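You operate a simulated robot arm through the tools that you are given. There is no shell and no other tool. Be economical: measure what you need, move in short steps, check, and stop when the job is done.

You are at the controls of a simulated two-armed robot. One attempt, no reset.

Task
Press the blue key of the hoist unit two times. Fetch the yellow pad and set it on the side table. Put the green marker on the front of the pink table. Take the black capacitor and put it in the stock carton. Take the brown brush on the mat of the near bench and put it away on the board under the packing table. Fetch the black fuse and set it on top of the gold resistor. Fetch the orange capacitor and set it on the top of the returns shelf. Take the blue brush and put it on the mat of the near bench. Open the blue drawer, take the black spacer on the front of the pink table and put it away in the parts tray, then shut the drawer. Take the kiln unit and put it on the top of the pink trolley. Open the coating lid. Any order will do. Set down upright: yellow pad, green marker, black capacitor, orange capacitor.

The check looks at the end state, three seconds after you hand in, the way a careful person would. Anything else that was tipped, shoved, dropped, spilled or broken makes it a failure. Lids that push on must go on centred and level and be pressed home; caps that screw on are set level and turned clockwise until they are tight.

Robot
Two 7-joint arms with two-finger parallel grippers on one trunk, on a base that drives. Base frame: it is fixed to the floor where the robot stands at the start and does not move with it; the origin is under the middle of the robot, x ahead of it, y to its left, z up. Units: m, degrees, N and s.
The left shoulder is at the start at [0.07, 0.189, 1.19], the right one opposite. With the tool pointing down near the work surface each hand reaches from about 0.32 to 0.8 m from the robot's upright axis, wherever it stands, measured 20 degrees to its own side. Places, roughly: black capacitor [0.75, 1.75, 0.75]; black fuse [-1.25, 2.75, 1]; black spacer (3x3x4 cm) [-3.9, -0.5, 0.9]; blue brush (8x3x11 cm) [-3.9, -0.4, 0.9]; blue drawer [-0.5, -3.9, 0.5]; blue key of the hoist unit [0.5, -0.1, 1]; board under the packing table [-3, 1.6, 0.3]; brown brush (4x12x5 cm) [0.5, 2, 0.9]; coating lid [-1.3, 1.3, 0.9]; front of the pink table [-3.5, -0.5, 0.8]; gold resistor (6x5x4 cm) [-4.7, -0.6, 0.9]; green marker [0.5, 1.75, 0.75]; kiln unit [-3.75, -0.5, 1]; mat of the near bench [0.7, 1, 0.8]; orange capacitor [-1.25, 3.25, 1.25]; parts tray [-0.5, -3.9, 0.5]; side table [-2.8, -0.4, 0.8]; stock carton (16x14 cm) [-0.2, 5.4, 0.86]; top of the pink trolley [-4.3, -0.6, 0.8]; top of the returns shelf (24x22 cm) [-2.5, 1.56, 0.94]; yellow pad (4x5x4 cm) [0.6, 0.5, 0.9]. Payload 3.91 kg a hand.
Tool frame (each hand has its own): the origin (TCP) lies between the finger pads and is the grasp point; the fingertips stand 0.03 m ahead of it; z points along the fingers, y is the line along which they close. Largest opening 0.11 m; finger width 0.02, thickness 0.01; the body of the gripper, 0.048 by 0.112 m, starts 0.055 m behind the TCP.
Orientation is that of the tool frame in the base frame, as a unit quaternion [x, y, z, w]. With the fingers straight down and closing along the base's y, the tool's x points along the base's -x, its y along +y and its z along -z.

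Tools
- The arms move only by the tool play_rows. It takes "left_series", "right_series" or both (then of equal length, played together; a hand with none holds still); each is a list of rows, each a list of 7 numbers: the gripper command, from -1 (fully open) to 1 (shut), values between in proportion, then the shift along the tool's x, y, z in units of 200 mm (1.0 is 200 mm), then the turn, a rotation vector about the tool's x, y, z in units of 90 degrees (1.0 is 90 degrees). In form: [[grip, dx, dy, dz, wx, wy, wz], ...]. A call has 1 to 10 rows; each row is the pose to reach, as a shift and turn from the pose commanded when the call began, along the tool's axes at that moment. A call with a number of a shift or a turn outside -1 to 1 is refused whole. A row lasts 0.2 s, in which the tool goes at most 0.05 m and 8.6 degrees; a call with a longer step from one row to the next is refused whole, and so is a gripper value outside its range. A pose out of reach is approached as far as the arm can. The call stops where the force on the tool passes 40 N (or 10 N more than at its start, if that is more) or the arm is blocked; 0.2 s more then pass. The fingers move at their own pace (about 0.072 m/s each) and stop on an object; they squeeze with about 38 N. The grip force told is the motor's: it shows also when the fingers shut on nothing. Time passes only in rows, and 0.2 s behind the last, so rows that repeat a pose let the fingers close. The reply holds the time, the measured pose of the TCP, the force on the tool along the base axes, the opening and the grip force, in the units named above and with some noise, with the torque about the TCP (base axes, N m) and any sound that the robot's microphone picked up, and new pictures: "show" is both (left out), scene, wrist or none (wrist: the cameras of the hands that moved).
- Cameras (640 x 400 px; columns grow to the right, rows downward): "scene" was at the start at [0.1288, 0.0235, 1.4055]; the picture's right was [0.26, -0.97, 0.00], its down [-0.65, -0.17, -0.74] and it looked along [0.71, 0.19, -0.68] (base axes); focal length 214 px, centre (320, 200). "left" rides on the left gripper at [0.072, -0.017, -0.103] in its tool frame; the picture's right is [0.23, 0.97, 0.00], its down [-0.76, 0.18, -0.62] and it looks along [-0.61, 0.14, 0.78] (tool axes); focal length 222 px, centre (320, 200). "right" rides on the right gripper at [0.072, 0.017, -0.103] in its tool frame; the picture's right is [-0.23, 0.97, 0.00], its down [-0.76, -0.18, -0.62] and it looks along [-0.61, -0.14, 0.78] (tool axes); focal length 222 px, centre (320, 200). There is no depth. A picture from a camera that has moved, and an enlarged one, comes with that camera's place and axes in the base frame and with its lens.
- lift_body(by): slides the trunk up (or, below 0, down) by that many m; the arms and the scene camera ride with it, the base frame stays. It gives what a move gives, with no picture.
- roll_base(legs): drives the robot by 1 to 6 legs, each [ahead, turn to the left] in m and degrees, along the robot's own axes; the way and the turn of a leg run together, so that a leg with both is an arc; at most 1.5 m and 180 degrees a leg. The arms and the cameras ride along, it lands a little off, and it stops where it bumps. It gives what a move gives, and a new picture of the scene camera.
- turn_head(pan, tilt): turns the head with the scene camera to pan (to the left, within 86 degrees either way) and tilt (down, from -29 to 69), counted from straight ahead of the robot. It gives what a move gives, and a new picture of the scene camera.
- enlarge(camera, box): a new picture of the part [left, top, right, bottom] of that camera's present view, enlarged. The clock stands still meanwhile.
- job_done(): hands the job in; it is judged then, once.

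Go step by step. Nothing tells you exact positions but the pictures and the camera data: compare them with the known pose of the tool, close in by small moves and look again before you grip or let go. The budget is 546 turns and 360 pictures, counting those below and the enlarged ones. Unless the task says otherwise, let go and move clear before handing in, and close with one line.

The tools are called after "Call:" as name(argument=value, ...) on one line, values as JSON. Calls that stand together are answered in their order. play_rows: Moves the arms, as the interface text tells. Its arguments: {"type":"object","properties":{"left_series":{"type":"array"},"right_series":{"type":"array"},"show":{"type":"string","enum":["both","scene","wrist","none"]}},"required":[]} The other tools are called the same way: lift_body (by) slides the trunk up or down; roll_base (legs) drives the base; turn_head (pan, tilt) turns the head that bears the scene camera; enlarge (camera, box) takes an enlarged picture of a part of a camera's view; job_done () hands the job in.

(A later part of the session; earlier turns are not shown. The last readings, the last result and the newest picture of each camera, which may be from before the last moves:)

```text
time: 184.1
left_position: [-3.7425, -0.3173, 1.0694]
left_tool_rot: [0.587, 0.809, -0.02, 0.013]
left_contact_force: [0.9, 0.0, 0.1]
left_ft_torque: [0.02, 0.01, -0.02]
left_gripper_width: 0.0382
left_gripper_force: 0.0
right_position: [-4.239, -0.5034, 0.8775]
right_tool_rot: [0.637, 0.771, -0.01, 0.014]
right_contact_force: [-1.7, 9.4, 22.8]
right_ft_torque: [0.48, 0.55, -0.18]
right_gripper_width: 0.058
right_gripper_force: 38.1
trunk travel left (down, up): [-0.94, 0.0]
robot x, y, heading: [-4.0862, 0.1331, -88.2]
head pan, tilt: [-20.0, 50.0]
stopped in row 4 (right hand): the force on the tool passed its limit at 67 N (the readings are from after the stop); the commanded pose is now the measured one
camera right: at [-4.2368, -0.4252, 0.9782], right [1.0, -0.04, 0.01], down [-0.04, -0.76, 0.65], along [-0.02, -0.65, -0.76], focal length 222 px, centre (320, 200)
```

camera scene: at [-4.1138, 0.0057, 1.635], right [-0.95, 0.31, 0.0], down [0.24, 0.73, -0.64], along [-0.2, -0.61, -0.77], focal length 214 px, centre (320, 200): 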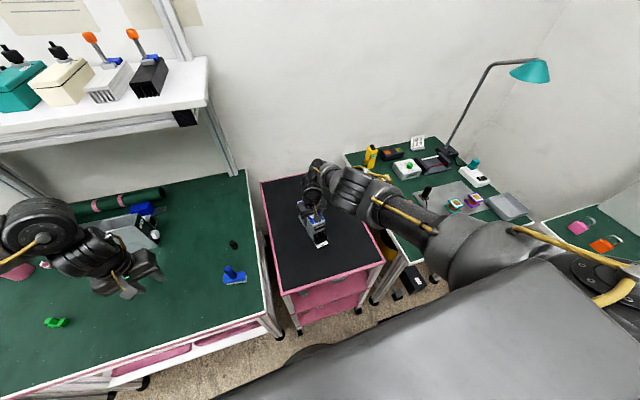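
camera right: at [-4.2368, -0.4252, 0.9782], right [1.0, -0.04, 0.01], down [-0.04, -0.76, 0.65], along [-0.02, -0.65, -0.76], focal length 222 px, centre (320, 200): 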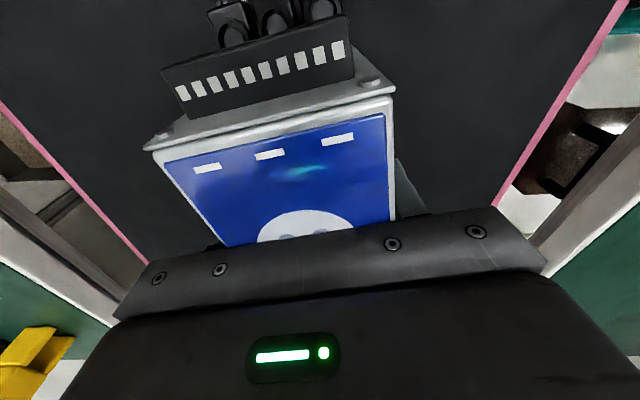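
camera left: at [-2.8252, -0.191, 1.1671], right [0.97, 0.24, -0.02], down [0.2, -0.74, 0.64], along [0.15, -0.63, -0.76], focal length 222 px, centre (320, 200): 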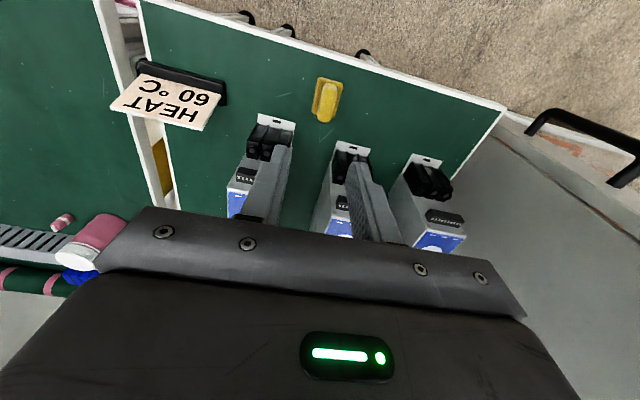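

The unit is on the trolley top. I release and rise.

Call:
play_rows(right_series=[[0.6, 0, 0, -0.01, 0, 0, 0], [-0.5, 0, 0, -0.01, 0, 0, 0], [-0.5, 0, 0, -0.01, 0, 0, 0], [-0.5, 0, 0, -0.2, 0, 0, 0], [-0.5, 0, 0, -0.4, 0, 0, 0], [-0.5, 0, 0, -0.6, 0, 0, 0], [-0.5, 0, 0, -0.8, 0, 0, 0], [-0.5, 0, 0, -1.0, 0, 0, 0]], show="both")

```text
time: 185.9
left_position: [-3.7424, -0.3191, 1.0695]
left_tool_rot: [0.587, 0.809, -0.018, 0.014]
left_contact_force: [-0.1, 1.2, 0.3]
left_ft_torque: [-0.04, 0.03, 0.0]
left_gripper_width: 0.0385
left_gripper_force: 0.0
right_position: [-4.2422, -0.4984, 1.0713]
right_tool_rot: [0.638, 0.77, -0.008, 0.012]
right_contact_force: [0.7, 1.4, -0.2]
right_ft_torque: [0.02, 0.03, 0.02]
right_gripper_width: 0.0825
right_gripper_force: 0.0
trunk travel left (down, up): [-0.94, 0.0]
robot x, y, heading: [-4.0893, 0.1315, -88.3]
head pan, tilt: [-20.0, 50.0]
camera scene: at [-4.1134, 0.0087, 1.6351], right [-0.95, 0.31, 0.0], down [0.24, 0.73, -0.64], along [-0.2, -0.61, -0.77], focal length 214 px, centre (320, 200)
camera right: at [-4.2399, -0.4213, 1.1737], right [1.0, -0.04, 0.01], down [-0.04, -0.76, 0.64], along [-0.02, -0.64, -0.77], focal length 222 px, centre (320, 200)
```

scene: 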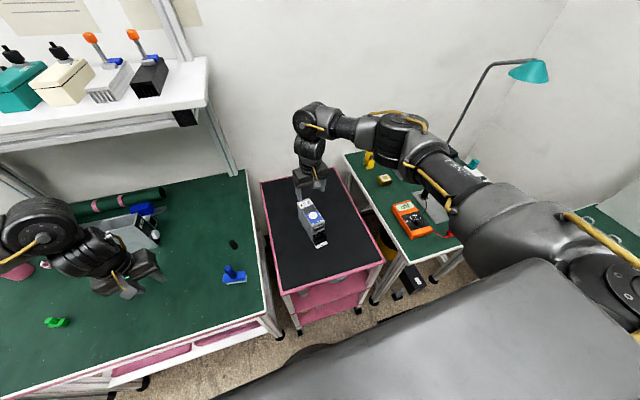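
right: 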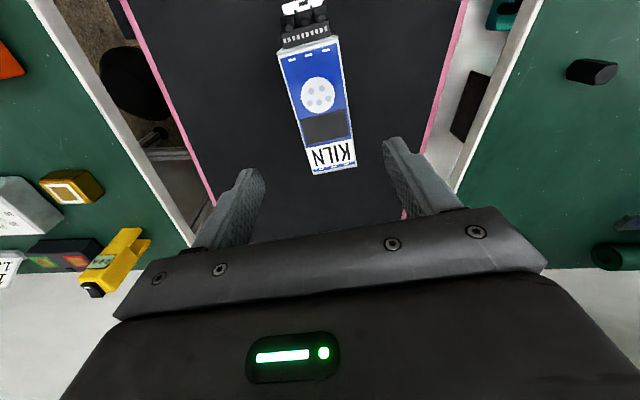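

The kiln unit stands on the trolley. The black spacer is at about [-3.912, -0.49]; I turn right a little so the left hand can take it.

Call:
roll_base(legs=[[0, -12]])

Call:
enlarge(camera="left", box=[0, 0, 640, 400])

```text
time: 187.0
left_position: [-3.8446, -0.3839, 1.0691]
left_tool_rot: [0.669, 0.743, -0.019, 0.01]
left_contact_force: [-1.0, 0.1, -0.8]
left_ft_torque: [0.01, 0.01, -0.02]
left_gripper_width: 0.0386
left_gripper_force: 0.0
right_position: [-4.3711, -0.4549, 1.0711]
right_tool_rot: [0.716, 0.698, -0.008, 0.011]
right_contact_force: [0.0, -0.4, -0.1]
right_ft_torque: [0.03, -0.01, -0.01]
right_gripper_width: 0.0825
right_gripper_force: 0.1
trunk travel left (down, up): [-0.94, 0.0]
robot x, y, heading: [-4.0911, 0.1321, -100.5]
head pan, tilt: [-20.0, 50.0]
camera scene: at [-4.1374, 0.0139, 1.6351], right [-0.86, 0.5, 0.0], down [0.39, 0.66, -0.64], along [-0.32, -0.56, -0.77], focal length 214 px, centre (320, 200)
```

scene: 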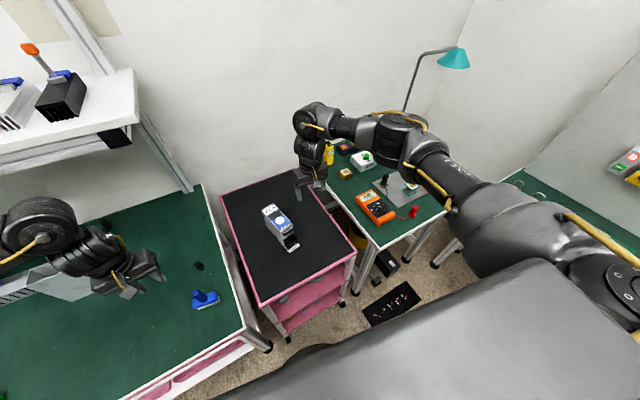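

```text
1.00 times, centred on (320, 200) of left (not enlarged: the box is as wide or as high as the picture)
camera zoom: at [-3.8681, -0.3098, 1.1697], right [0.94, 0.33, -0.02], down [0.26, -0.71, 0.65], along [0.2, -0.62, -0.76], focal length 222 px, centre (320, 200)
```

zoom: 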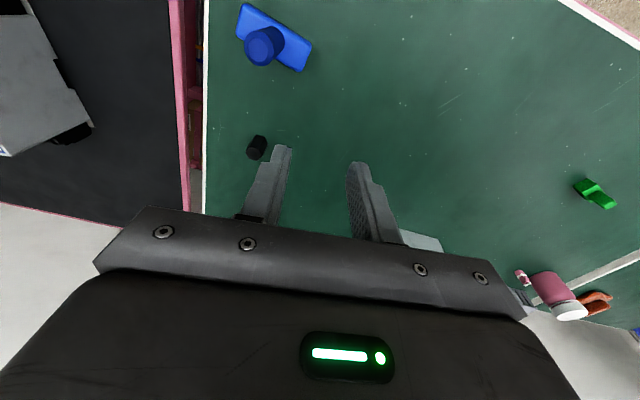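

Call:
play_rows(left_series=[[0, -0.17, -0.13, 0, -0.009, 0.026, 0], [0, -0.34, -0.26, 0, -0.009, 0.026, 0], [0, -0.497, -0.386, 0.1, -0.009, 0.026, 0], [0, -0.497, -0.386, 0.3, -0.009, 0.026, 0], [0, -0.497, -0.386, 0.5, -0.009, 0.026, 0], [0, -0.497, -0.386, 0.62, -0.009, 0.026, 0]], show="wrist")

```text
time: 188.4
left_position: [-3.9141, -0.4952, 0.9496]
left_tool_rot: [0.669, 0.743, 0.0, 0.0]
left_contact_force: [-1.4, -0.5, 0.6]
left_ft_torque: [-0.03, -0.03, 0.02]
left_gripper_width: 0.055
left_gripper_force: 0.0
right_position: [-4.3727, -0.455, 1.071]
right_tool_rot: [0.716, 0.698, -0.009, 0.011]
right_contact_force: [0.0, -0.4, 0.8]
right_ft_torque: [-0.02, 0.0, -0.02]
right_gripper_width: 0.0825
right_gripper_force: 0.1
trunk travel left (down, up): [-0.94, 0.0]
robot x, y, heading: [-4.0882, 0.1312, -100.3]
head pan, tilt: [-20.0, 50.0]
camera left: at [-3.9386, -0.4251, 1.0534], right [0.94, 0.33, 0.0], down [0.26, -0.74, 0.62], along [0.2, -0.59, -0.78], focal length 222 px, centre (320, 200)
```

left: 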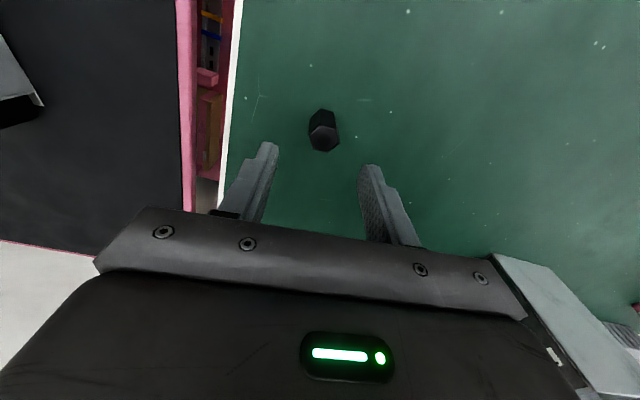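

Call:
play_rows(left_series=[[0, 0.02, 0.005, 0.15, 0, 0, 0], [0, 0.02, 0.005, 0.28, 0, 0, 0], [0, 0.02, 0.005, 0.34, 0, 0, 0], [1, 0.02, 0.005, 0.34, 0, 0, 0], [1, 0.02, 0.005, 0.34, 0, 0, 0], [1, 0.02, 0.005, 0.34, 0, 0, 0]], show="wrist")

```text
time: 189.8
left_position: [-3.9144, -0.4918, 0.8819]
left_tool_rot: [0.669, 0.743, 0.0, 0.0]
left_contact_force: [0.6, -0.7, -0.6]
left_ft_torque: [0.0, 0.04, 0.0]
left_gripper_width: 0.0221
left_gripper_force: 37.6
right_position: [-4.3707, -0.4547, 1.0722]
right_tool_rot: [0.716, 0.698, -0.008, 0.012]
right_contact_force: [0.2, 0.1, 0.1]
right_ft_torque: [0.0, 0.0, 0.01]
right_gripper_width: 0.0826
right_gripper_force: 0.0
trunk travel left (down, up): [-0.94, 0.0]
robot x, y, heading: [-4.0896, 0.1291, -100.1]
head pan, tilt: [-20.0, 50.0]
camera left: at [-3.9378, -0.4213, 0.9861], right [0.94, 0.33, 0.0], down [0.26, -0.74, 0.62], along [0.2, -0.59, -0.78], focal length 222 px, centre (320, 200)
```

left: 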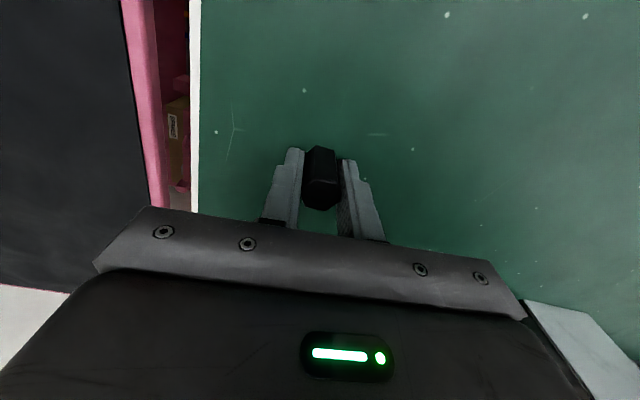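

Spacer held. I lift it, back out and drive east along the corridor.

Call:
play_rows(left_series=[[1, 0, 0, -0.2, 0, 0, 0], [1, 0, 0, -0.4, 0, 0, 0], [1, 0, 0, -0.6, 0, 0, 0], [1, 0, 0, -0.8, 0, 0, 0], [1, 0, 0, -1, 0, 0, 0]], show="wrist")

Call:
roll_base(legs=[[-0.36, 0], [0, 101], [1.4, 0]])

Call:
turn_head(pan=0, tilt=20)

```text
time: 191.0
left_position: [-3.9135, -0.4896, 1.0823]
left_tool_rot: [0.669, 0.743, -0.001, 0.001]
left_contact_force: [0.3, 0.5, -1.0]
left_ft_torque: [0.01, 0.0, -0.01]
left_gripper_width: 0.0221
left_gripper_force: 38.4
right_position: [-4.3716, -0.454, 1.0712]
right_tool_rot: [0.716, 0.698, -0.008, 0.011]
right_contact_force: [0.0, 0.0, -0.4]
right_ft_torque: [0.02, -0.01, 0.01]
right_gripper_width: 0.0826
right_gripper_force: 0.1
trunk travel left (down, up): [-0.94, 0.0]
robot x, y, heading: [-4.0873, 0.1295, -100.2]
head pan, tilt: [-20.0, 50.0]
camera left: at [-3.938, -0.421, 1.1867], right [0.94, 0.33, 0.0], down [0.26, -0.74, 0.62], along [0.21, -0.59, -0.78], focal length 222 px, centre (320, 200)
```

left: 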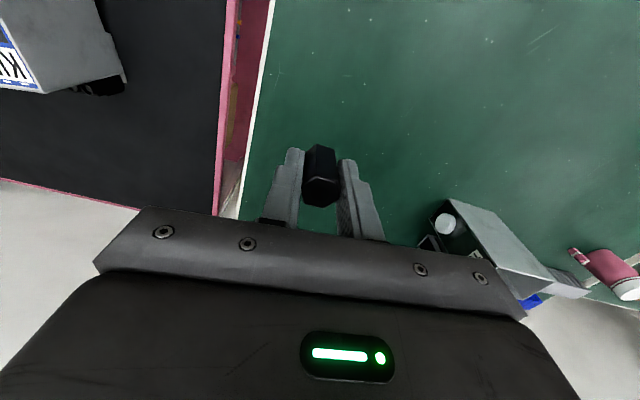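

```text
time: 204.2
left_position: [-2.0365, 0.7895, 1.0833]
left_tool_rot: [-0.148, 0.989, 0.0, 0.001]
left_contact_force: [-0.6, -0.4, -0.1]
left_ft_torque: [-0.01, -0.03, -0.03]
left_gripper_width: 0.0198
left_gripper_force: 38.2
right_position: [-1.9856, 0.3327, 1.0708]
right_tool_rot: [-0.084, 0.996, 0.003, 0.013]
right_contact_force: [-0.1, -1.3, -0.9]
right_ft_torque: [-0.03, 0.0, 0.02]
right_gripper_width: 0.0826
right_gripper_force: 0.0
trunk travel left (down, up): [-0.94, 0.0]
robot x, y, heading: [-2.6127, 0.4976, 0.8]
head pan, tilt: [-20.0, 50.0]
camera scene: at [-2.4918, 0.4725, 1.6352], right [-0.33, -0.95, 0.0], down [-0.72, 0.25, -0.64], along [0.61, -0.21, -0.77], focal length 214 px, centre (320, 200)
```

scene: 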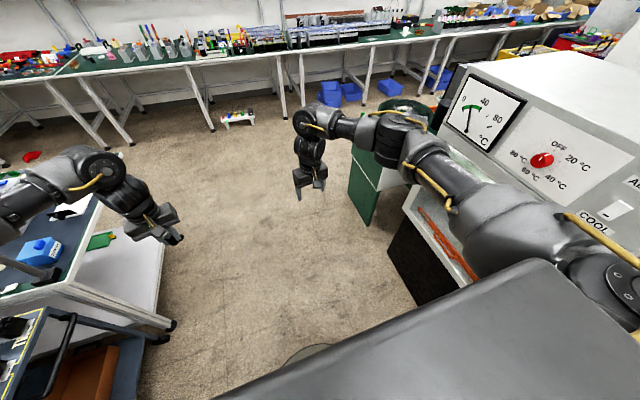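

```text
time: 205.2
left_position: [-2.0351, 0.7889, 1.0817]
left_tool_rot: [-0.148, 0.989, 0.0, 0.001]
left_contact_force: [0.6, 0.3, -0.8]
left_ft_torque: [0.0, 0.02, 0.03]
left_gripper_width: 0.0196
left_gripper_force: 38.4
right_position: [-1.9845, 0.3317, 1.0708]
right_tool_rot: [-0.084, 0.996, 0.004, 0.013]
right_contact_force: [-0.1, 0.3, 0.1]
right_ft_torque: [-0.02, 0.0, -0.02]
right_gripper_width: 0.0826
right_gripper_force: 0.0
trunk travel left (down, up): [-0.94, 0.0]
robot x, y, heading: [-2.6123, 0.4978, 1.0]
head pan, tilt: [0.0, 20.0]
camera scene: at [-2.4708, 0.4991, 1.6806], right [0.02, -1.0, 0.0], down [-0.34, -0.01, -0.94], along [0.94, 0.01, -0.34], focal length 214 px, centre (320, 200)
```

scene: 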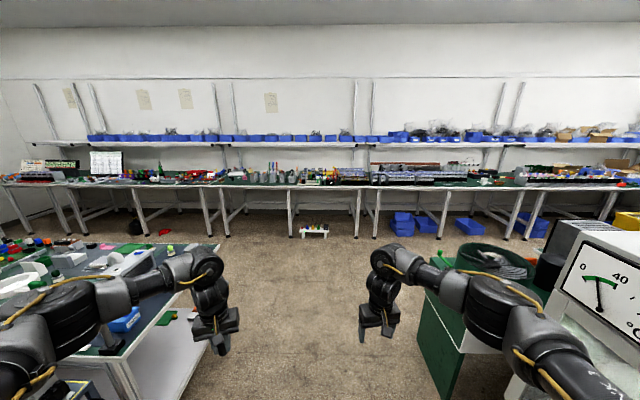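

Call:
roll_base(legs=[[1.1, 0], [1.0, 0], [0, -45], [0, -46], [1.5, 0]])

```text
time: 227.0
left_position: [-0.2829, -1.5981, 1.083]
left_tool_rot: [0.611, 0.792, 0.0, 0.0]
left_contact_force: [-0.3, -0.5, -0.5]
left_ft_torque: [-0.03, 0.02, 0.03]
left_gripper_width: 0.0194
left_gripper_force: 37.6
right_position: [-0.7424, -1.6301, 1.0713]
right_tool_rot: [0.661, 0.75, -0.008, 0.011]
right_contact_force: [-0.2, -0.1, -0.1]
right_ft_torque: [0.04, 0.02, 0.02]
right_gripper_width: 0.0825
right_gripper_force: 0.1
trunk travel left (down, up): [-0.94, 0.0]
robot x, y, heading: [-0.5538, -1.0115, -91.2]
head pan, tilt: [0.0, 20.0]
camera scene: at [-0.5568, -1.1514, 1.6807], right [-1.0, 0.03, 0.0], down [0.01, 0.34, -0.94], along [-0.03, -0.94, -0.34], focal length 214 px, centre (320, 200)
```

scene: 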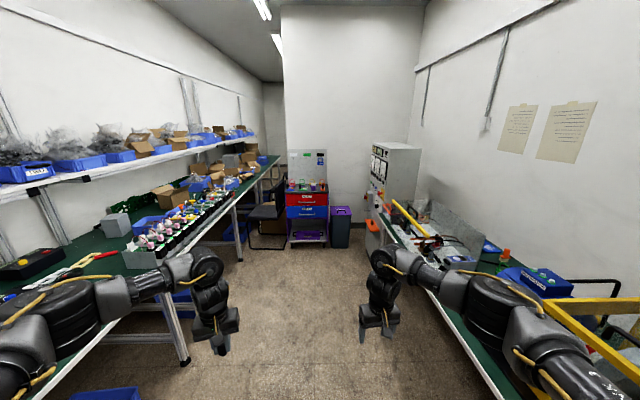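

Call:
roll_base(legs=[[1.4, 0]])

Call:
turn_head(pan=0, tilt=30)

Call:
enlarge(camera="scene", box=[220, 100, 420, 260])

```text
time: 234.0
left_position: [-0.3038, -2.9983, 1.0831]
left_tool_rot: [0.605, 0.796, -0.001, 0.001]
left_contact_force: [-0.2, -0.4, -0.2]
left_ft_torque: [0.0, 0.04, 0.01]
left_gripper_width: 0.0196
left_gripper_force: 38.1
right_position: [-0.7611, -3.0384, 1.071]
right_tool_rot: [0.656, 0.755, -0.007, 0.012]
right_contact_force: [0.4, -0.1, 0.7]
right_ft_torque: [0.0, -0.03, 0.0]
right_gripper_width: 0.0827
right_gripper_force: 0.0
trunk travel left (down, up): [-0.94, 0.0]
robot x, y, heading: [-0.5811, -2.4171, -90.7]
head pan, tilt: [0.0, 20.0]
camera scene: at [-0.5827, -2.5575, 1.6807], right [-1.0, 0.01, 0.0], down [0.0, 0.34, -0.94], along [-0.01, -0.94, -0.34], focal length 214 px, centre (320, 200)
```

scene: 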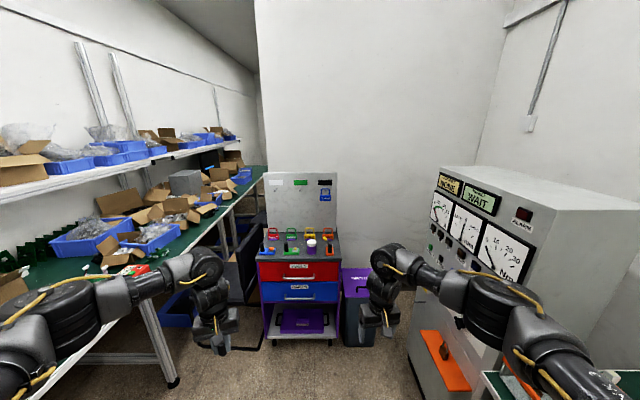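

```text
time: 234.7
left_position: [-0.3036, -2.9998, 1.0828]
left_tool_rot: [0.606, 0.796, 0.0, 0.001]
left_contact_force: [-0.2, 0.2, -1.2]
left_ft_torque: [0.02, 0.0, 0.03]
left_gripper_width: 0.0198
left_gripper_force: 38.2
right_position: [-0.7619, -3.0369, 1.0701]
right_tool_rot: [0.656, 0.755, -0.008, 0.013]
right_contact_force: [-0.4, 0.5, 0.1]
right_ft_torque: [0.01, -0.02, -0.03]
right_gripper_width: 0.0825
right_gripper_force: 0.0
trunk travel left (down, up): [-0.94, 0.0]
robot x, y, heading: [-0.5791, -2.4153, -90.4]
head pan, tilt: [0.0, 30.0]
camera scene: at [-0.5827, -2.5556, 1.6646], right [-1.0, 0.01, 0.0], down [0.01, 0.5, -0.87], along [-0.01, -0.87, -0.5], focal length 214 px, centre (320, 200)
```

scene: 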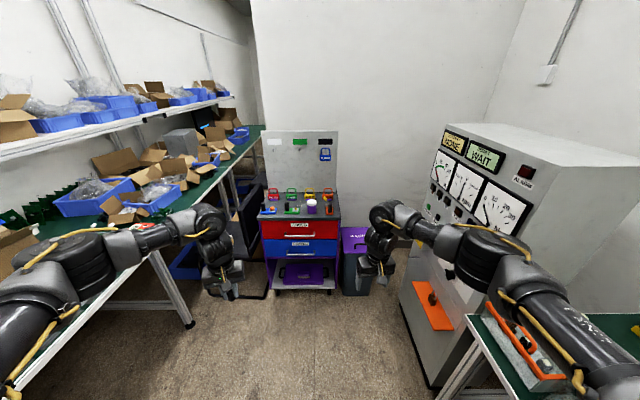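

```text
2.50 times, centred on (320, 180) of scene
camera zoom: at [-0.5827, -2.5556, 1.6646], right [-1.0, 0.01, 0.0], down [0.01, 0.5, -0.87], along [-0.01, -0.87, -0.5], focal length 536 px, centre (320, 250)
```

zoom: 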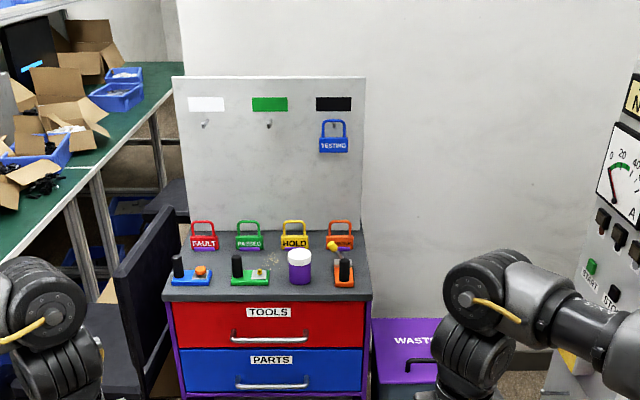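

The blue PARTS drawer has a bar handle at about [-0.46, -3.69, 0.56]. I shift the base so that the free right hand faces it.

Call:
roll_base(legs=[[-0.25, 0], [0, 20], [0.8, 0], [0, -20]])

Call:
turn_head(pan=-8, tilt=50)

Call:
enlarge(camera="scene", box=[220, 100, 420, 260])

```text
time: 242.5
left_position: [-0.0391, -3.4733, 1.0821]
left_tool_rot: [0.604, 0.797, 0.0, -0.001]
left_contact_force: [-0.5, 0.7, -0.4]
left_ft_torque: [-0.02, -0.02, 0.0]
left_gripper_width: 0.0201
left_gripper_force: 38.5
right_position: [-0.4972, -3.513, 1.0717]
right_tool_rot: [0.655, 0.756, -0.008, 0.012]
right_contact_force: [-0.8, 0.4, 0.8]
right_ft_torque: [-0.03, 0.01, 0.04]
right_gripper_width: 0.0825
right_gripper_force: 0.1
trunk travel left (down, up): [-0.94, 0.0]
robot x, y, heading: [-0.3186, -2.8895, -90.6]
head pan, tilt: [0.0, 30.0]
camera scene: at [-0.3186, -3.0295, 1.6646], right [-1.0, 0.01, 0.0], down [0.0, 0.5, -0.87], along [-0.01, -0.87, -0.5], focal length 214 px, centre (320, 200)
```

scene: 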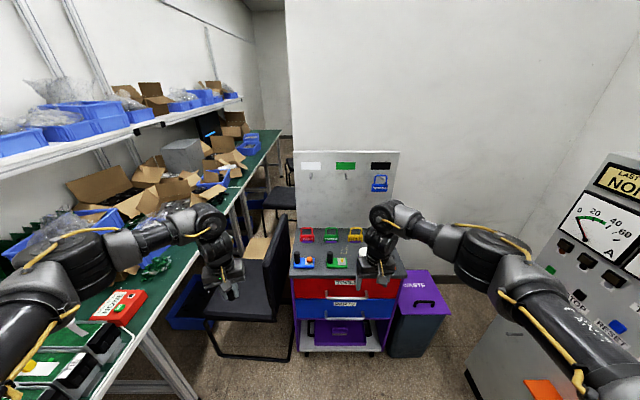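

```text
time: 243.3
left_position: [-0.0417, -3.4724, 1.0819]
left_tool_rot: [0.604, 0.797, -0.001, 0.001]
left_contact_force: [0.0, 0.3, -1.1]
left_ft_torque: [0.01, -0.02, 0.03]
left_gripper_width: 0.0195
left_gripper_force: 38.1
right_position: [-0.4972, -3.5133, 1.0714]
right_tool_rot: [0.655, 0.756, -0.008, 0.012]
right_contact_force: [-0.6, 0.6, -0.4]
right_ft_torque: [-0.01, -0.01, -0.03]
right_gripper_width: 0.0827
right_gripper_force: 0.0
trunk travel left (down, up): [-0.94, 0.0]
robot x, y, heading: [-0.3119, -2.8871, -90.5]
head pan, tilt: [-8.0, 50.0]
camera scene: at [-0.3324, -3.0157, 1.6351], right [-0.99, 0.15, 0.0], down [0.11, 0.76, -0.64], along [-0.09, -0.64, -0.77], focal length 214 px, centre (320, 200)
```

scene: 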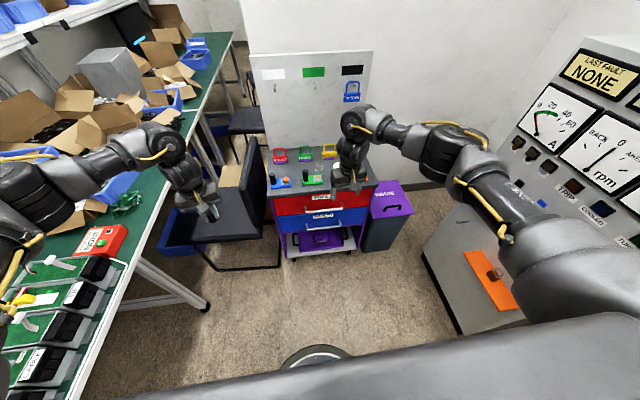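

```text
2.50 times, centred on (320, 180) of scene
camera zoom: at [-0.3324, -3.0157, 1.6351], right [-0.99, 0.15, 0.0], down [0.11, 0.76, -0.64], along [-0.09, -0.64, -0.77], focal length 536 px, centre (320, 250)
```

zoom: 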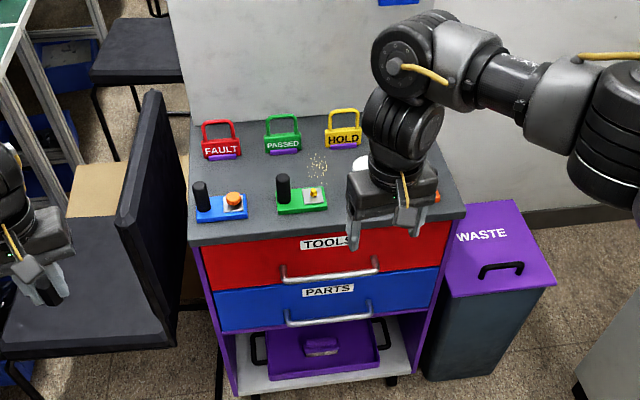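

I lower the trunk in steps so the right hand comes to handle height.

Call:
lift_body(by=-0.3)

Call:
lift_body(by=-0.25)

Call:
turn_head(pan=0, tilt=30)

```text
time: 246.3
left_position: [-0.0407, -3.473, 0.7813]
left_tool_rot: [0.604, 0.797, 0.0, 0.001]
left_contact_force: [-0.8, -0.5, 0.2]
left_ft_torque: [-0.01, 0.03, 0.04]
left_gripper_width: 0.0196
left_gripper_force: 37.6
right_position: [-0.498, -3.5134, 0.7712]
right_tool_rot: [0.654, 0.756, -0.008, 0.012]
right_contact_force: [0.3, 0.3, -0.5]
right_ft_torque: [-0.02, 0.0, 0.01]
right_gripper_width: 0.0827
right_gripper_force: 0.1
trunk travel left (down, up): [-0.64, 0.3]
robot x, y, heading: [-0.318, -2.8906, -90.4]
head pan, tilt: [-8.0, 50.0]
```

```text
time: 248.9
left_position: [-0.0396, -3.4722, 0.532]
left_tool_rot: [0.604, 0.797, 0.0, 0.001]
left_contact_force: [0.0, -0.6, -0.1]
left_ft_torque: [-0.01, -0.03, -0.03]
left_gripper_width: 0.0197
left_gripper_force: 38.1
right_position: [-0.4978, -3.5149, 0.5214]
right_tool_rot: [0.655, 0.755, -0.007, 0.012]
right_contact_force: [-0.1, -0.5, -0.2]
right_ft_torque: [-0.03, 0.03, 0.03]
right_gripper_width: 0.0827
right_gripper_force: 0.0
trunk travel left (down, up): [-0.39, 0.55]
robot x, y, heading: [-0.3116, -2.8916, -90.6]
head pan, tilt: [-8.0, 50.0]
```

```text
time: 249.7
left_position: [-0.0413, -3.4731, 0.5328]
left_tool_rot: [0.604, 0.797, -0.001, 0.0]
left_contact_force: [0.2, 0.2, -0.1]
left_ft_torque: [-0.04, 0.02, -0.04]
left_gripper_width: 0.0197
left_gripper_force: 38.2
right_position: [-0.4972, -3.5146, 0.5212]
right_tool_rot: [0.655, 0.756, -0.007, 0.013]
right_contact_force: [0.1, 0.3, -1.0]
right_ft_torque: [0.0, 0.02, 0.03]
right_gripper_width: 0.0825
right_gripper_force: 0.1
trunk travel left (down, up): [-0.39, 0.55]
robot x, y, heading: [-0.3194, -2.8863, -90.7]
head pan, tilt: [0.0, 30.0]
camera scene: at [-0.321, -3.0298, 1.1145], right [-1.0, 0.01, 0.0], down [0.0, 0.5, -0.87], along [-0.01, -0.87, -0.5], focal length 214 px, centre (320, 200)
```

scene: 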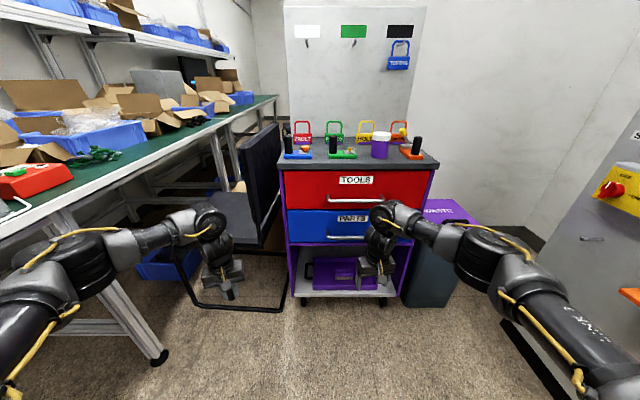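

I pitch the right hand forward so its fingers point at the drawer.

Call:
play_rows(right_series=[[-0.5, 0, 0, 0, 0, -0.09, 0], [-0.5, 0, 0, 0, 0, -0.18, 0], [-0.5, 0, 0, 0, 0, -0.27, 0], [-0.5, 0, 0, 0, 0, -0.36, 0], [-0.5, 0, 0, 0, 0, -0.45, 0], [-0.5, 0, 0, 0, 0, -0.54, 0], [-0.5, 0, 0, 0, 0, -0.63, 0], [-0.5, 0, 0, 0, 0, -0.72, 0], [-0.5, 0, 0, 0, 0, -0.81, 0], [-0.5, 0, 0, 0, 0, -0.9, 0]], show="scene")

```text
time: 251.9
left_position: [-0.0394, -3.4733, 0.5331]
left_tool_rot: [0.604, 0.797, -0.001, 0.0]
left_contact_force: [-0.1, -0.2, 0.0]
left_ft_torque: [0.02, -0.03, 0.0]
left_gripper_width: 0.0198
left_gripper_force: 38.1
right_position: [-0.4987, -3.5134, 0.5217]
right_tool_rot: [0.493, 0.566, -0.432, 0.5]
right_contact_force: [-1.2, -0.3, -0.8]
right_ft_torque: [0.0, 0.0, -0.04]
right_gripper_width: 0.0826
right_gripper_force: 0.1
trunk travel left (down, up): [-0.39, 0.55]
robot x, y, heading: [-0.3162, -2.8913, -90.5]
head pan, tilt: [0.0, 30.0]
camera scene: at [-0.321, -3.0298, 1.1147], right [-1.0, 0.01, 0.0], down [0.0, 0.5, -0.87], along [-0.01, -0.87, -0.5], focal length 214 px, centre (320, 200)
```

scene: 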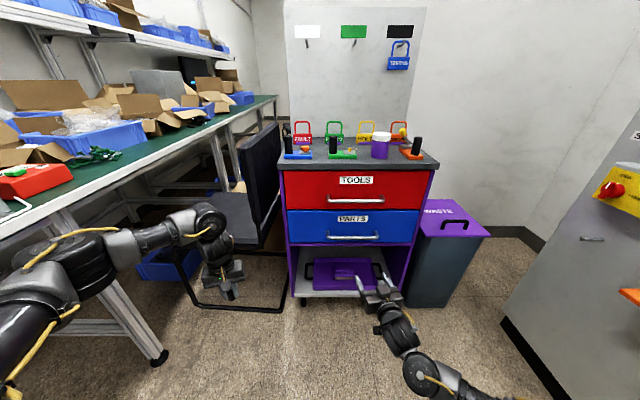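

Call:
play_rows(right_series=[[-0.5, 0, 0, 0, 0, 0, 0.09], [-0.5, 0, 0, 0, 0, 0, 0.18], [-0.5, 0, 0, 0, 0, 0, 0.27], [-0.5, 0, 0, 0, 0, 0, 0.36], [-0.5, 0, 0, 0, 0, 0, 0.45], [-0.5, 0, 0, 0, 0, 0, 0.54], [-0.5, 0, 0, 0, 0, 0, 0.63], [-0.5, 0, 0, 0, 0, 0, 0.72], [-0.5, 0, 0, 0, 0, 0, 0.81], [-0.5, 0, 0, 0, 0, 0, 0.9]], show="both")

```text
time: 254.1
left_position: [-0.0397, -3.4718, 0.5315]
left_tool_rot: [0.604, 0.797, 0.0, 0.001]
left_contact_force: [1.1, -0.3, -0.8]
left_ft_torque: [0.02, -0.03, 0.02]
left_gripper_width: 0.0196
left_gripper_force: 38.5
right_position: [-0.4979, -3.5132, 0.5202]
right_tool_rot: [0.743, 0.11, -0.002, 0.66]
right_contact_force: [-0.5, -0.3, 0.1]
right_ft_torque: [0.0, 0.0, 0.01]
right_gripper_width: 0.0828
right_gripper_force: 0.1
trunk travel left (down, up): [-0.39, 0.55]
robot x, y, heading: [-0.3157, -2.8917, -90.5]
head pan, tilt: [0.0, 30.0]
camera scene: at [-0.3208, -3.0298, 1.1146], right [-1.0, 0.01, 0.0], down [0.0, 0.5, -0.87], along [-0.01, -0.87, -0.5], focal length 214 px, centre (320, 200)
camera right: at [-0.4387, -3.4005, 0.5406], right [-0.06, -0.14, 0.99], down [-0.86, 0.51, 0.02], along [-0.5, -0.85, -0.15], focal length 222 px, centre (320, 200)
```

scene: 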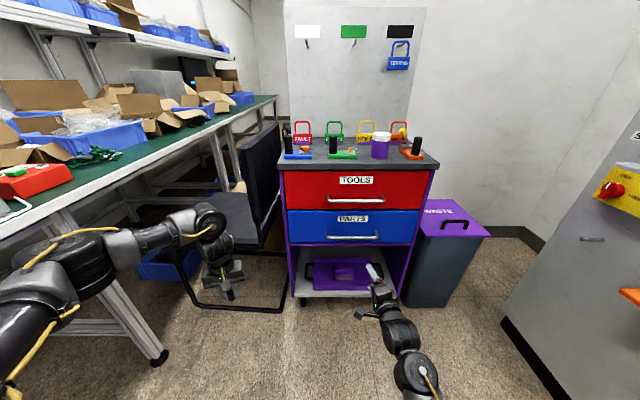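
right: 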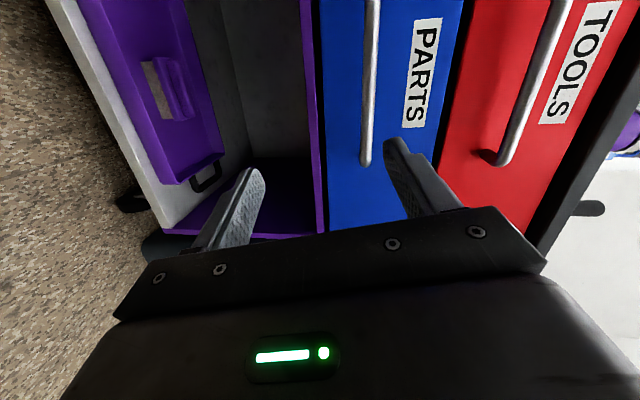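

The hand now points at the drawer with the fingers closing vertically. I straighten the orientation and approach the handle.

Call:
play_rows(right_series=[[0, 0.02, 0.06, 0.1, -0.035, -0.045, 0.05], [0, 0.04, 0.15, 0.2, -0.074, -0.09, 0.1], [0, 0.073, 0.26, 0.3, -0.074, -0.096, 0.1], [0, 0.073, 0.26, 0.42, -0.074, -0.096, 0.1]], show="wrist")

```text
time: 255.3
left_position: [-0.0404, -3.4732, 0.5318]
left_tool_rot: [0.604, 0.797, -0.001, 0.001]
left_contact_force: [-0.6, -0.4, -0.2]
left_ft_torque: [-0.01, 0.01, -0.01]
left_gripper_width: 0.0199
left_gripper_force: 37.7
right_position: [-0.5076, -3.5983, 0.5433]
right_tool_rot: [0.711, 0.022, -0.04, 0.701]
right_contact_force: [-0.8, 0.9, -0.7]
right_ft_torque: [0.0, -0.05, -0.02]
right_gripper_width: 0.0552
right_gripper_force: 0.1
trunk travel left (down, up): [-0.39, 0.55]
robot x, y, heading: [-0.3194, -2.8929, -90.4]
head pan, tilt: [0.0, 30.0]
stopped in row 4 (right hand): the arm was blocked; the commanded pose is now the measured one
camera right: at [-0.4312, -3.4954, 0.5553], right [-0.14, -0.01, 0.99], down [-0.76, 0.64, -0.1], along [-0.64, -0.77, -0.1], focal length 222 px, centre (320, 200)
```

right: 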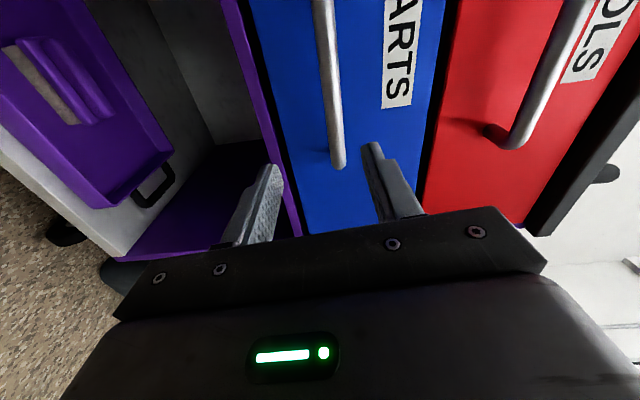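

Call:
play_rows(right_series=[[0, 0.09, 0.035, 0, 0, 0, 0], [0, 0.18, 0.071, 0, 0, 0, 0], [0, 0.18, 0.071, 0.1, 0, 0, 0], [0, 0.18, 0.071, 0.2, 0, 0, 0]], show="both")

```text
time: 256.5
left_position: [-0.0411, -3.4726, 0.5324]
left_tool_rot: [0.605, 0.797, 0.0, 0.0]
left_contact_force: [-0.2, 0.5, -0.6]
left_ft_torque: [0.02, 0.0, 0.01]
left_gripper_width: 0.0194
left_gripper_force: 38.3
right_position: [-0.5036, -3.6402, 0.5473]
right_tool_rot: [0.711, 0.032, -0.066, 0.699]
right_contact_force: [0.5, 0.3, -0.3]
right_ft_torque: [0.0, 0.03, -0.01]
right_gripper_width: 0.055
right_gripper_force: 0.1
trunk travel left (down, up): [-0.39, 0.55]
robot x, y, heading: [-0.3175, -2.8893, -90.5]
head pan, tilt: [0.0, 30.0]
stopped in row 4 (right hand): the arm was blocked; the commanded pose is now the measured one
camera scene: at [-0.3211, -3.0298, 1.1146], right [-1.0, 0.01, 0.0], down [0.0, 0.5, -0.87], along [-0.01, -0.87, -0.5], focal length 214 px, centre (320, 200)
camera right: at [-0.4243, -3.5401, 0.5557], right [-0.09, -0.01, 1.0], down [-0.75, 0.66, -0.06], along [-0.66, -0.75, -0.07], focal length 222 px, centre (320, 200)
```

scene: 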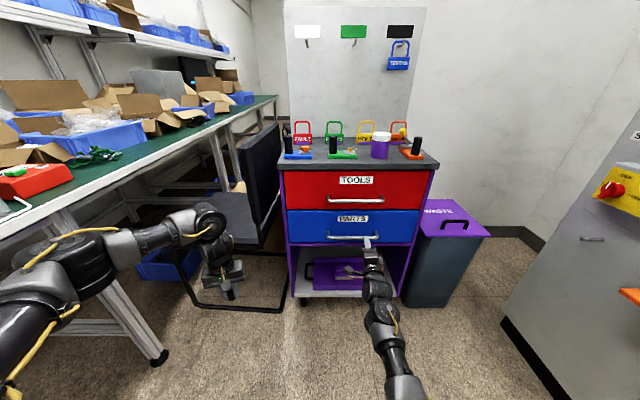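
right: 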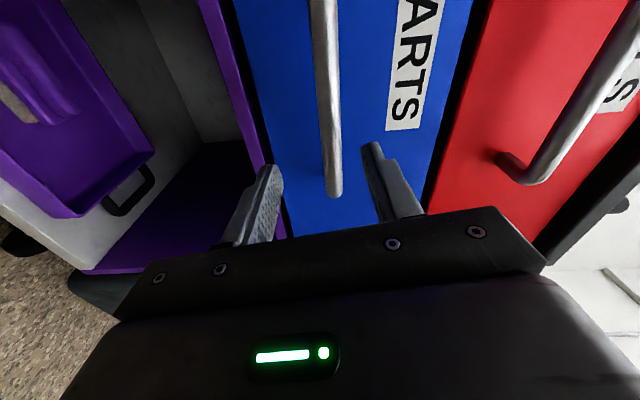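

Call:
roll_base(legs=[[0.035, 0]])

Call:
enlarge(camera="right", box=[160, 60, 480, 260])

```text
time: 257.4
left_position: [-0.0405, -3.5072, 0.5307]
left_tool_rot: [0.604, 0.797, 0.001, 0.0]
left_contact_force: [-0.1, -0.3, -0.7]
left_ft_torque: [0.01, -0.04, 0.02]
left_gripper_width: 0.0197
left_gripper_force: 37.7
right_position: [-0.5037, -3.6751, 0.5446]
right_tool_rot: [0.711, 0.032, -0.065, 0.699]
right_contact_force: [-0.4, -0.5, 0.1]
right_ft_torque: [-0.04, 0.01, -0.01]
right_gripper_width: 0.0549
right_gripper_force: 0.1
trunk travel left (down, up): [-0.39, 0.55]
robot x, y, heading: [-0.3141, -2.9245, -90.4]
head pan, tilt: [0.0, 30.0]
camera scene: at [-0.3211, -3.0654, 1.1144], right [-1.0, 0.01, 0.0], down [0.0, 0.5, -0.87], along [-0.01, -0.87, -0.5], focal length 214 px, centre (320, 200)
```

scene: 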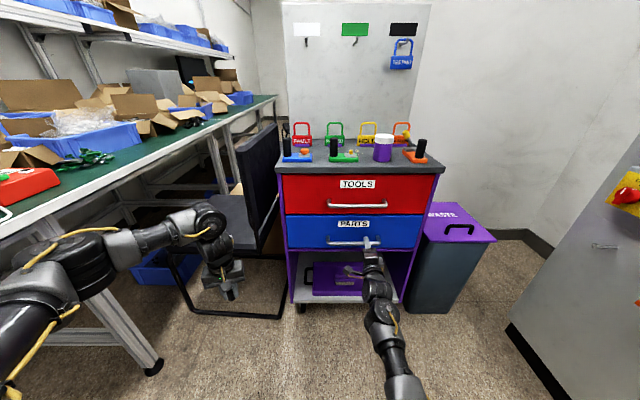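

```text
2.00 times, centred on (320, 160) of right
camera zoom: at [-0.4241, -3.5748, 0.5548], right [-0.09, -0.01, 1.0], down [-0.75, 0.66, -0.06], along [-0.66, -0.75, -0.07], focal length 444 px, centre (320, 280)
```

zoom: 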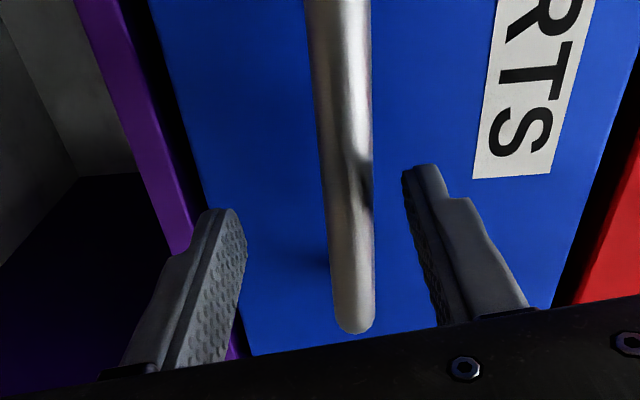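

The bar is between the fingers. I close on it.

Call:
play_rows(right_series=[[0.5, 0, 0.03, 0, 0, 0, 0], [1, 0, 0.03, 0, 0, 0, 0], [1, 0, 0.03, 0, 0, 0, 0], [1, 0, 0.03, 0, 0, 0, 0]], show="wrist")

```text
time: 258.4
left_position: [-0.0397, -3.5068, 0.5332]
left_tool_rot: [0.604, 0.797, -0.001, 0.001]
left_contact_force: [0.4, 0.2, -0.8]
left_ft_torque: [0.0, 0.05, 0.01]
left_gripper_width: 0.0198
left_gripper_force: 38.1
right_position: [-0.5068, -3.6743, 0.5556]
right_tool_rot: [0.709, 0.034, -0.068, 0.702]
right_contact_force: [3.2, 5.0, 10.6]
right_ft_torque: [-0.36, -1.01, 0.59]
right_gripper_width: 0.0185
right_gripper_force: 45.2
trunk travel left (down, up): [-0.39, 0.55]
robot x, y, heading: [-0.3195, -2.9238, -90.7]
head pan, tilt: [0.0, 30.0]
camera right: at [-0.4266, -3.5745, 0.563], right [-0.09, 0.0, 1.0], down [-0.75, 0.66, -0.06], along [-0.66, -0.75, -0.06], focal length 222 px, centre (320, 200)
```

right: 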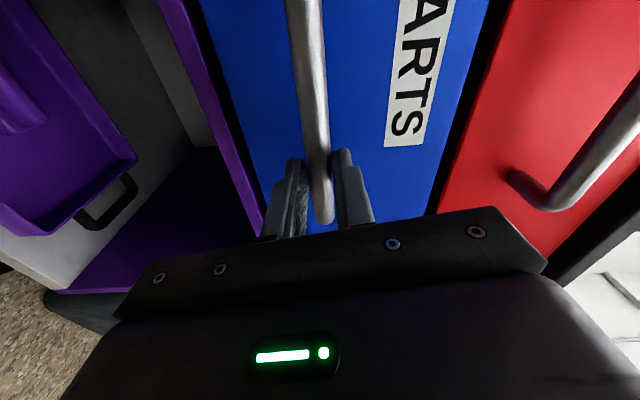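

Call:
roll_base(legs=[[-0.12, 0]])

```text
time: 259.6
left_position: [-0.0395, -3.389, 0.5326]
left_tool_rot: [0.604, 0.797, 0.0, 0.001]
left_contact_force: [-0.2, 0.4, 0.5]
left_ft_torque: [-0.01, 0.01, -0.04]
left_gripper_width: 0.0198
left_gripper_force: 38.4
right_position: [-0.5041, -3.5572, 0.5545]
right_tool_rot: [0.709, 0.032, -0.068, 0.701]
right_contact_force: [1.8, 1.7, 10.5]
right_ft_torque: [-0.22, -1.0, 0.11]
right_gripper_width: 0.0183
right_gripper_force: 45.2
trunk travel left (down, up): [-0.39, 0.55]
robot x, y, heading: [-0.3147, -2.8027, -90.4]
head pan, tilt: [0.0, 30.0]
camera scene: at [-0.3198, -2.9439, 1.1149], right [-1.0, 0.01, 0.0], down [0.0, 0.5, -0.87], along [-0.01, -0.87, -0.5], focal length 214 px, centre (320, 200)
```

scene: 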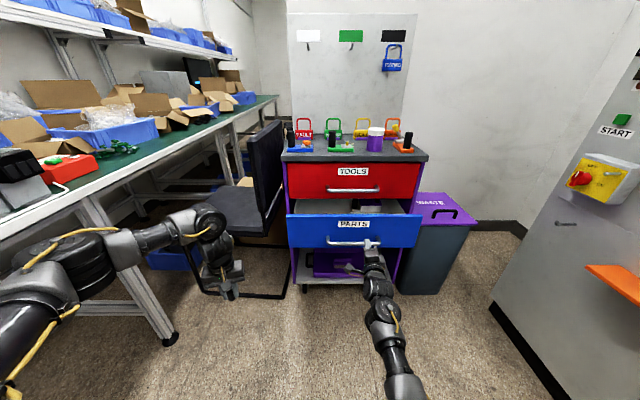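

The drawer is sliding out. I pull further.

Call:
roll_base(legs=[[-0.15, 0]])

```text
time: 261.0
left_position: [-0.0369, -3.2339, 0.5328]
left_tool_rot: [0.604, 0.797, -0.001, 0.0]
left_contact_force: [-0.3, -0.2, -0.1]
left_ft_torque: [0.03, -0.06, 0.0]
left_gripper_width: 0.0198
left_gripper_force: 37.6
right_position: [-0.5053, -3.4038, 0.5559]
right_tool_rot: [0.709, 0.033, -0.068, 0.702]
right_contact_force: [-0.5, -0.4, 7.1]
right_ft_torque: [-0.12, -0.98, 0.05]
right_gripper_width: 0.0184
right_gripper_force: 44.5
trunk travel left (down, up): [-0.39, 0.55]
robot x, y, heading: [-0.3189, -2.648, -90.3]
head pan, tilt: [0.0, 30.0]
camera scene: at [-0.3188, -2.7914, 1.1149], right [-1.0, 0.01, 0.0], down [0.0, 0.5, -0.87], along [-0.01, -0.87, -0.5], focal length 214 px, centre (320, 200)
```

scene: 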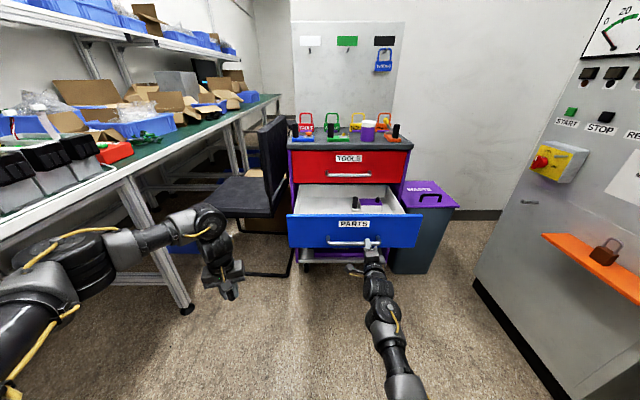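

Call:
enlarge(camera="scene", box=[270, 160, 440, 260])

```text
3.76 times, centred on (355, 210) of scene
camera zoom: at [-0.3188, -2.7914, 1.1149], right [-1.0, 0.01, 0.0], down [0.0, 0.5, -0.87], along [-0.01, -0.87, -0.5], focal length 807 px, centre (188, 162)
```

zoom: 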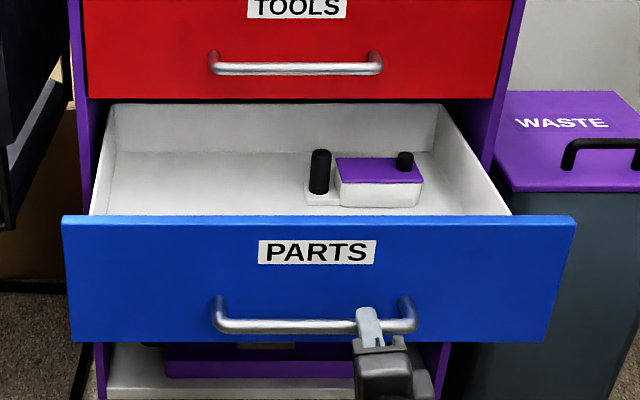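

The tray inside has free room on its left half. I release the handle and back away, then raise the trunk.

Call:
play_rows(right_series=[[0, 0, 0, 0, 0, 0, 0], [0, 0, 0, 0, 0, 0, 0], [0, 0, 0, -0.15, 0, 0, 0], [0, 0, 0, -0.35, 0, 0, 0], [0, 0, 0, -0.55, 0, 0, 0], [0, 0, 0, -0.75, 0, 0, 0]], show="wrist")

Call:
lift_body(by=0.3)

```text
time: 262.4
left_position: [-0.0381, -3.235, 0.5322]
left_tool_rot: [0.603, 0.798, -0.001, 0.0]
left_contact_force: [0.2, -0.6, -0.8]
left_ft_torque: [-0.01, 0.0, -0.03]
left_gripper_width: 0.0198
left_gripper_force: 38.5
right_position: [-0.5486, -3.2632, 0.5569]
right_tool_rot: [0.697, 0.079, -0.123, 0.702]
right_contact_force: [-0.8, 0.2, -0.8]
right_ft_torque: [-0.02, -0.03, -0.01]
right_gripper_width: 0.0551
right_gripper_force: 0.1
trunk travel left (down, up): [-0.39, 0.55]
robot x, y, heading: [-0.3174, -2.6542, -90.2]
head pan, tilt: [0.0, 30.0]
stopped in row 6 (right hand): the arm was blocked; the commanded pose is now the measured one
camera right: at [-0.4689, -3.1631, 0.5513], right [0.06, 0.01, 1.0], down [-0.74, 0.67, 0.03], along [-0.67, -0.74, 0.05], focal length 222 px, centre (320, 200)
```

right: 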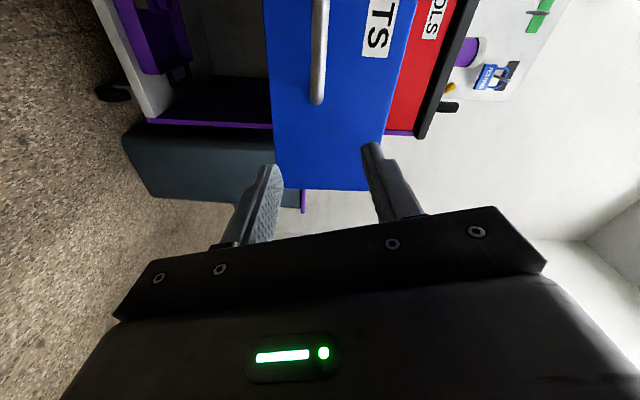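

```text
time: 265.4
left_position: [-0.0382, -3.2345, 0.8321]
left_tool_rot: [0.603, 0.798, 0.0, 0.001]
left_contact_force: [-1.0, 0.1, 0.3]
left_ft_torque: [0.03, 0.05, 0.01]
left_gripper_width: 0.0198
left_gripper_force: 37.5
right_position: [-0.5499, -3.2622, 0.8568]
right_tool_rot: [0.697, 0.079, -0.123, 0.702]
right_contact_force: [-0.1, 0.3, 0.0]
right_ft_torque: [-0.03, -0.01, 0.0]
right_gripper_width: 0.0547
right_gripper_force: 0.1
trunk travel left (down, up): [-0.69, 0.25]
robot x, y, heading: [-0.3179, -2.6499, -90.4]
head pan, tilt: [0.0, 30.0]
```

Call:
roll_base(legs=[[0, -19.5], [0.3, 0]])

Call:
enlarge(camera="left", box=[0, 0, 640, 400])

```text
time: 268.5
left_position: [-0.3532, -3.575, 0.8323]
left_tool_rot: [0.731, 0.683, 0.0, 0.0]
left_contact_force: [-1.4, -0.4, -0.9]
left_ft_torque: [0.0, 0.02, 0.01]
left_gripper_width: 0.0197
left_gripper_force: 38.3
right_position: [-0.8441, -3.4276, 0.8554]
right_tool_rot: [0.7, -0.041, -0.241, 0.671]
right_contact_force: [-0.1, 0.2, -0.3]
right_ft_torque: [-0.01, 0.02, -0.02]
right_gripper_width: 0.0549
right_gripper_force: 0.0
trunk travel left (down, up): [-0.69, 0.25]
robot x, y, heading: [-0.42, -2.9342, -110.0]
head pan, tilt: [0.0, 30.0]
camera scene: at [-0.4693, -3.0644, 1.4146], right [-0.94, 0.34, 0.0], down [0.17, 0.47, -0.87], along [-0.3, -0.81, -0.5], focal length 214 px, centre (320, 200)
```

scene: 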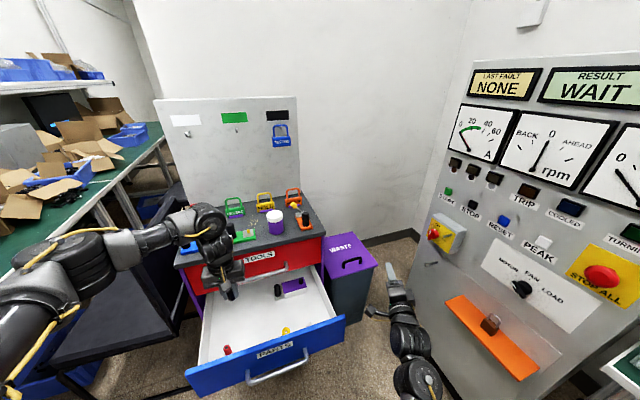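

```text
1.00 times, centred on (320, 200) of left (not enlarged: the box is as wide or as high as the picture)
camera zoom: at [-0.3651, -3.5021, 0.9356], right [0.99, 0.16, 0.0], down [0.12, -0.77, 0.62], along [0.1, -0.62, -0.78], focal length 222 px, centre (320, 200)
```

zoom: 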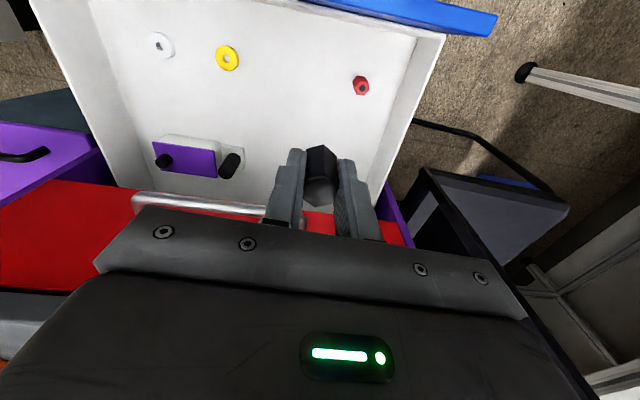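

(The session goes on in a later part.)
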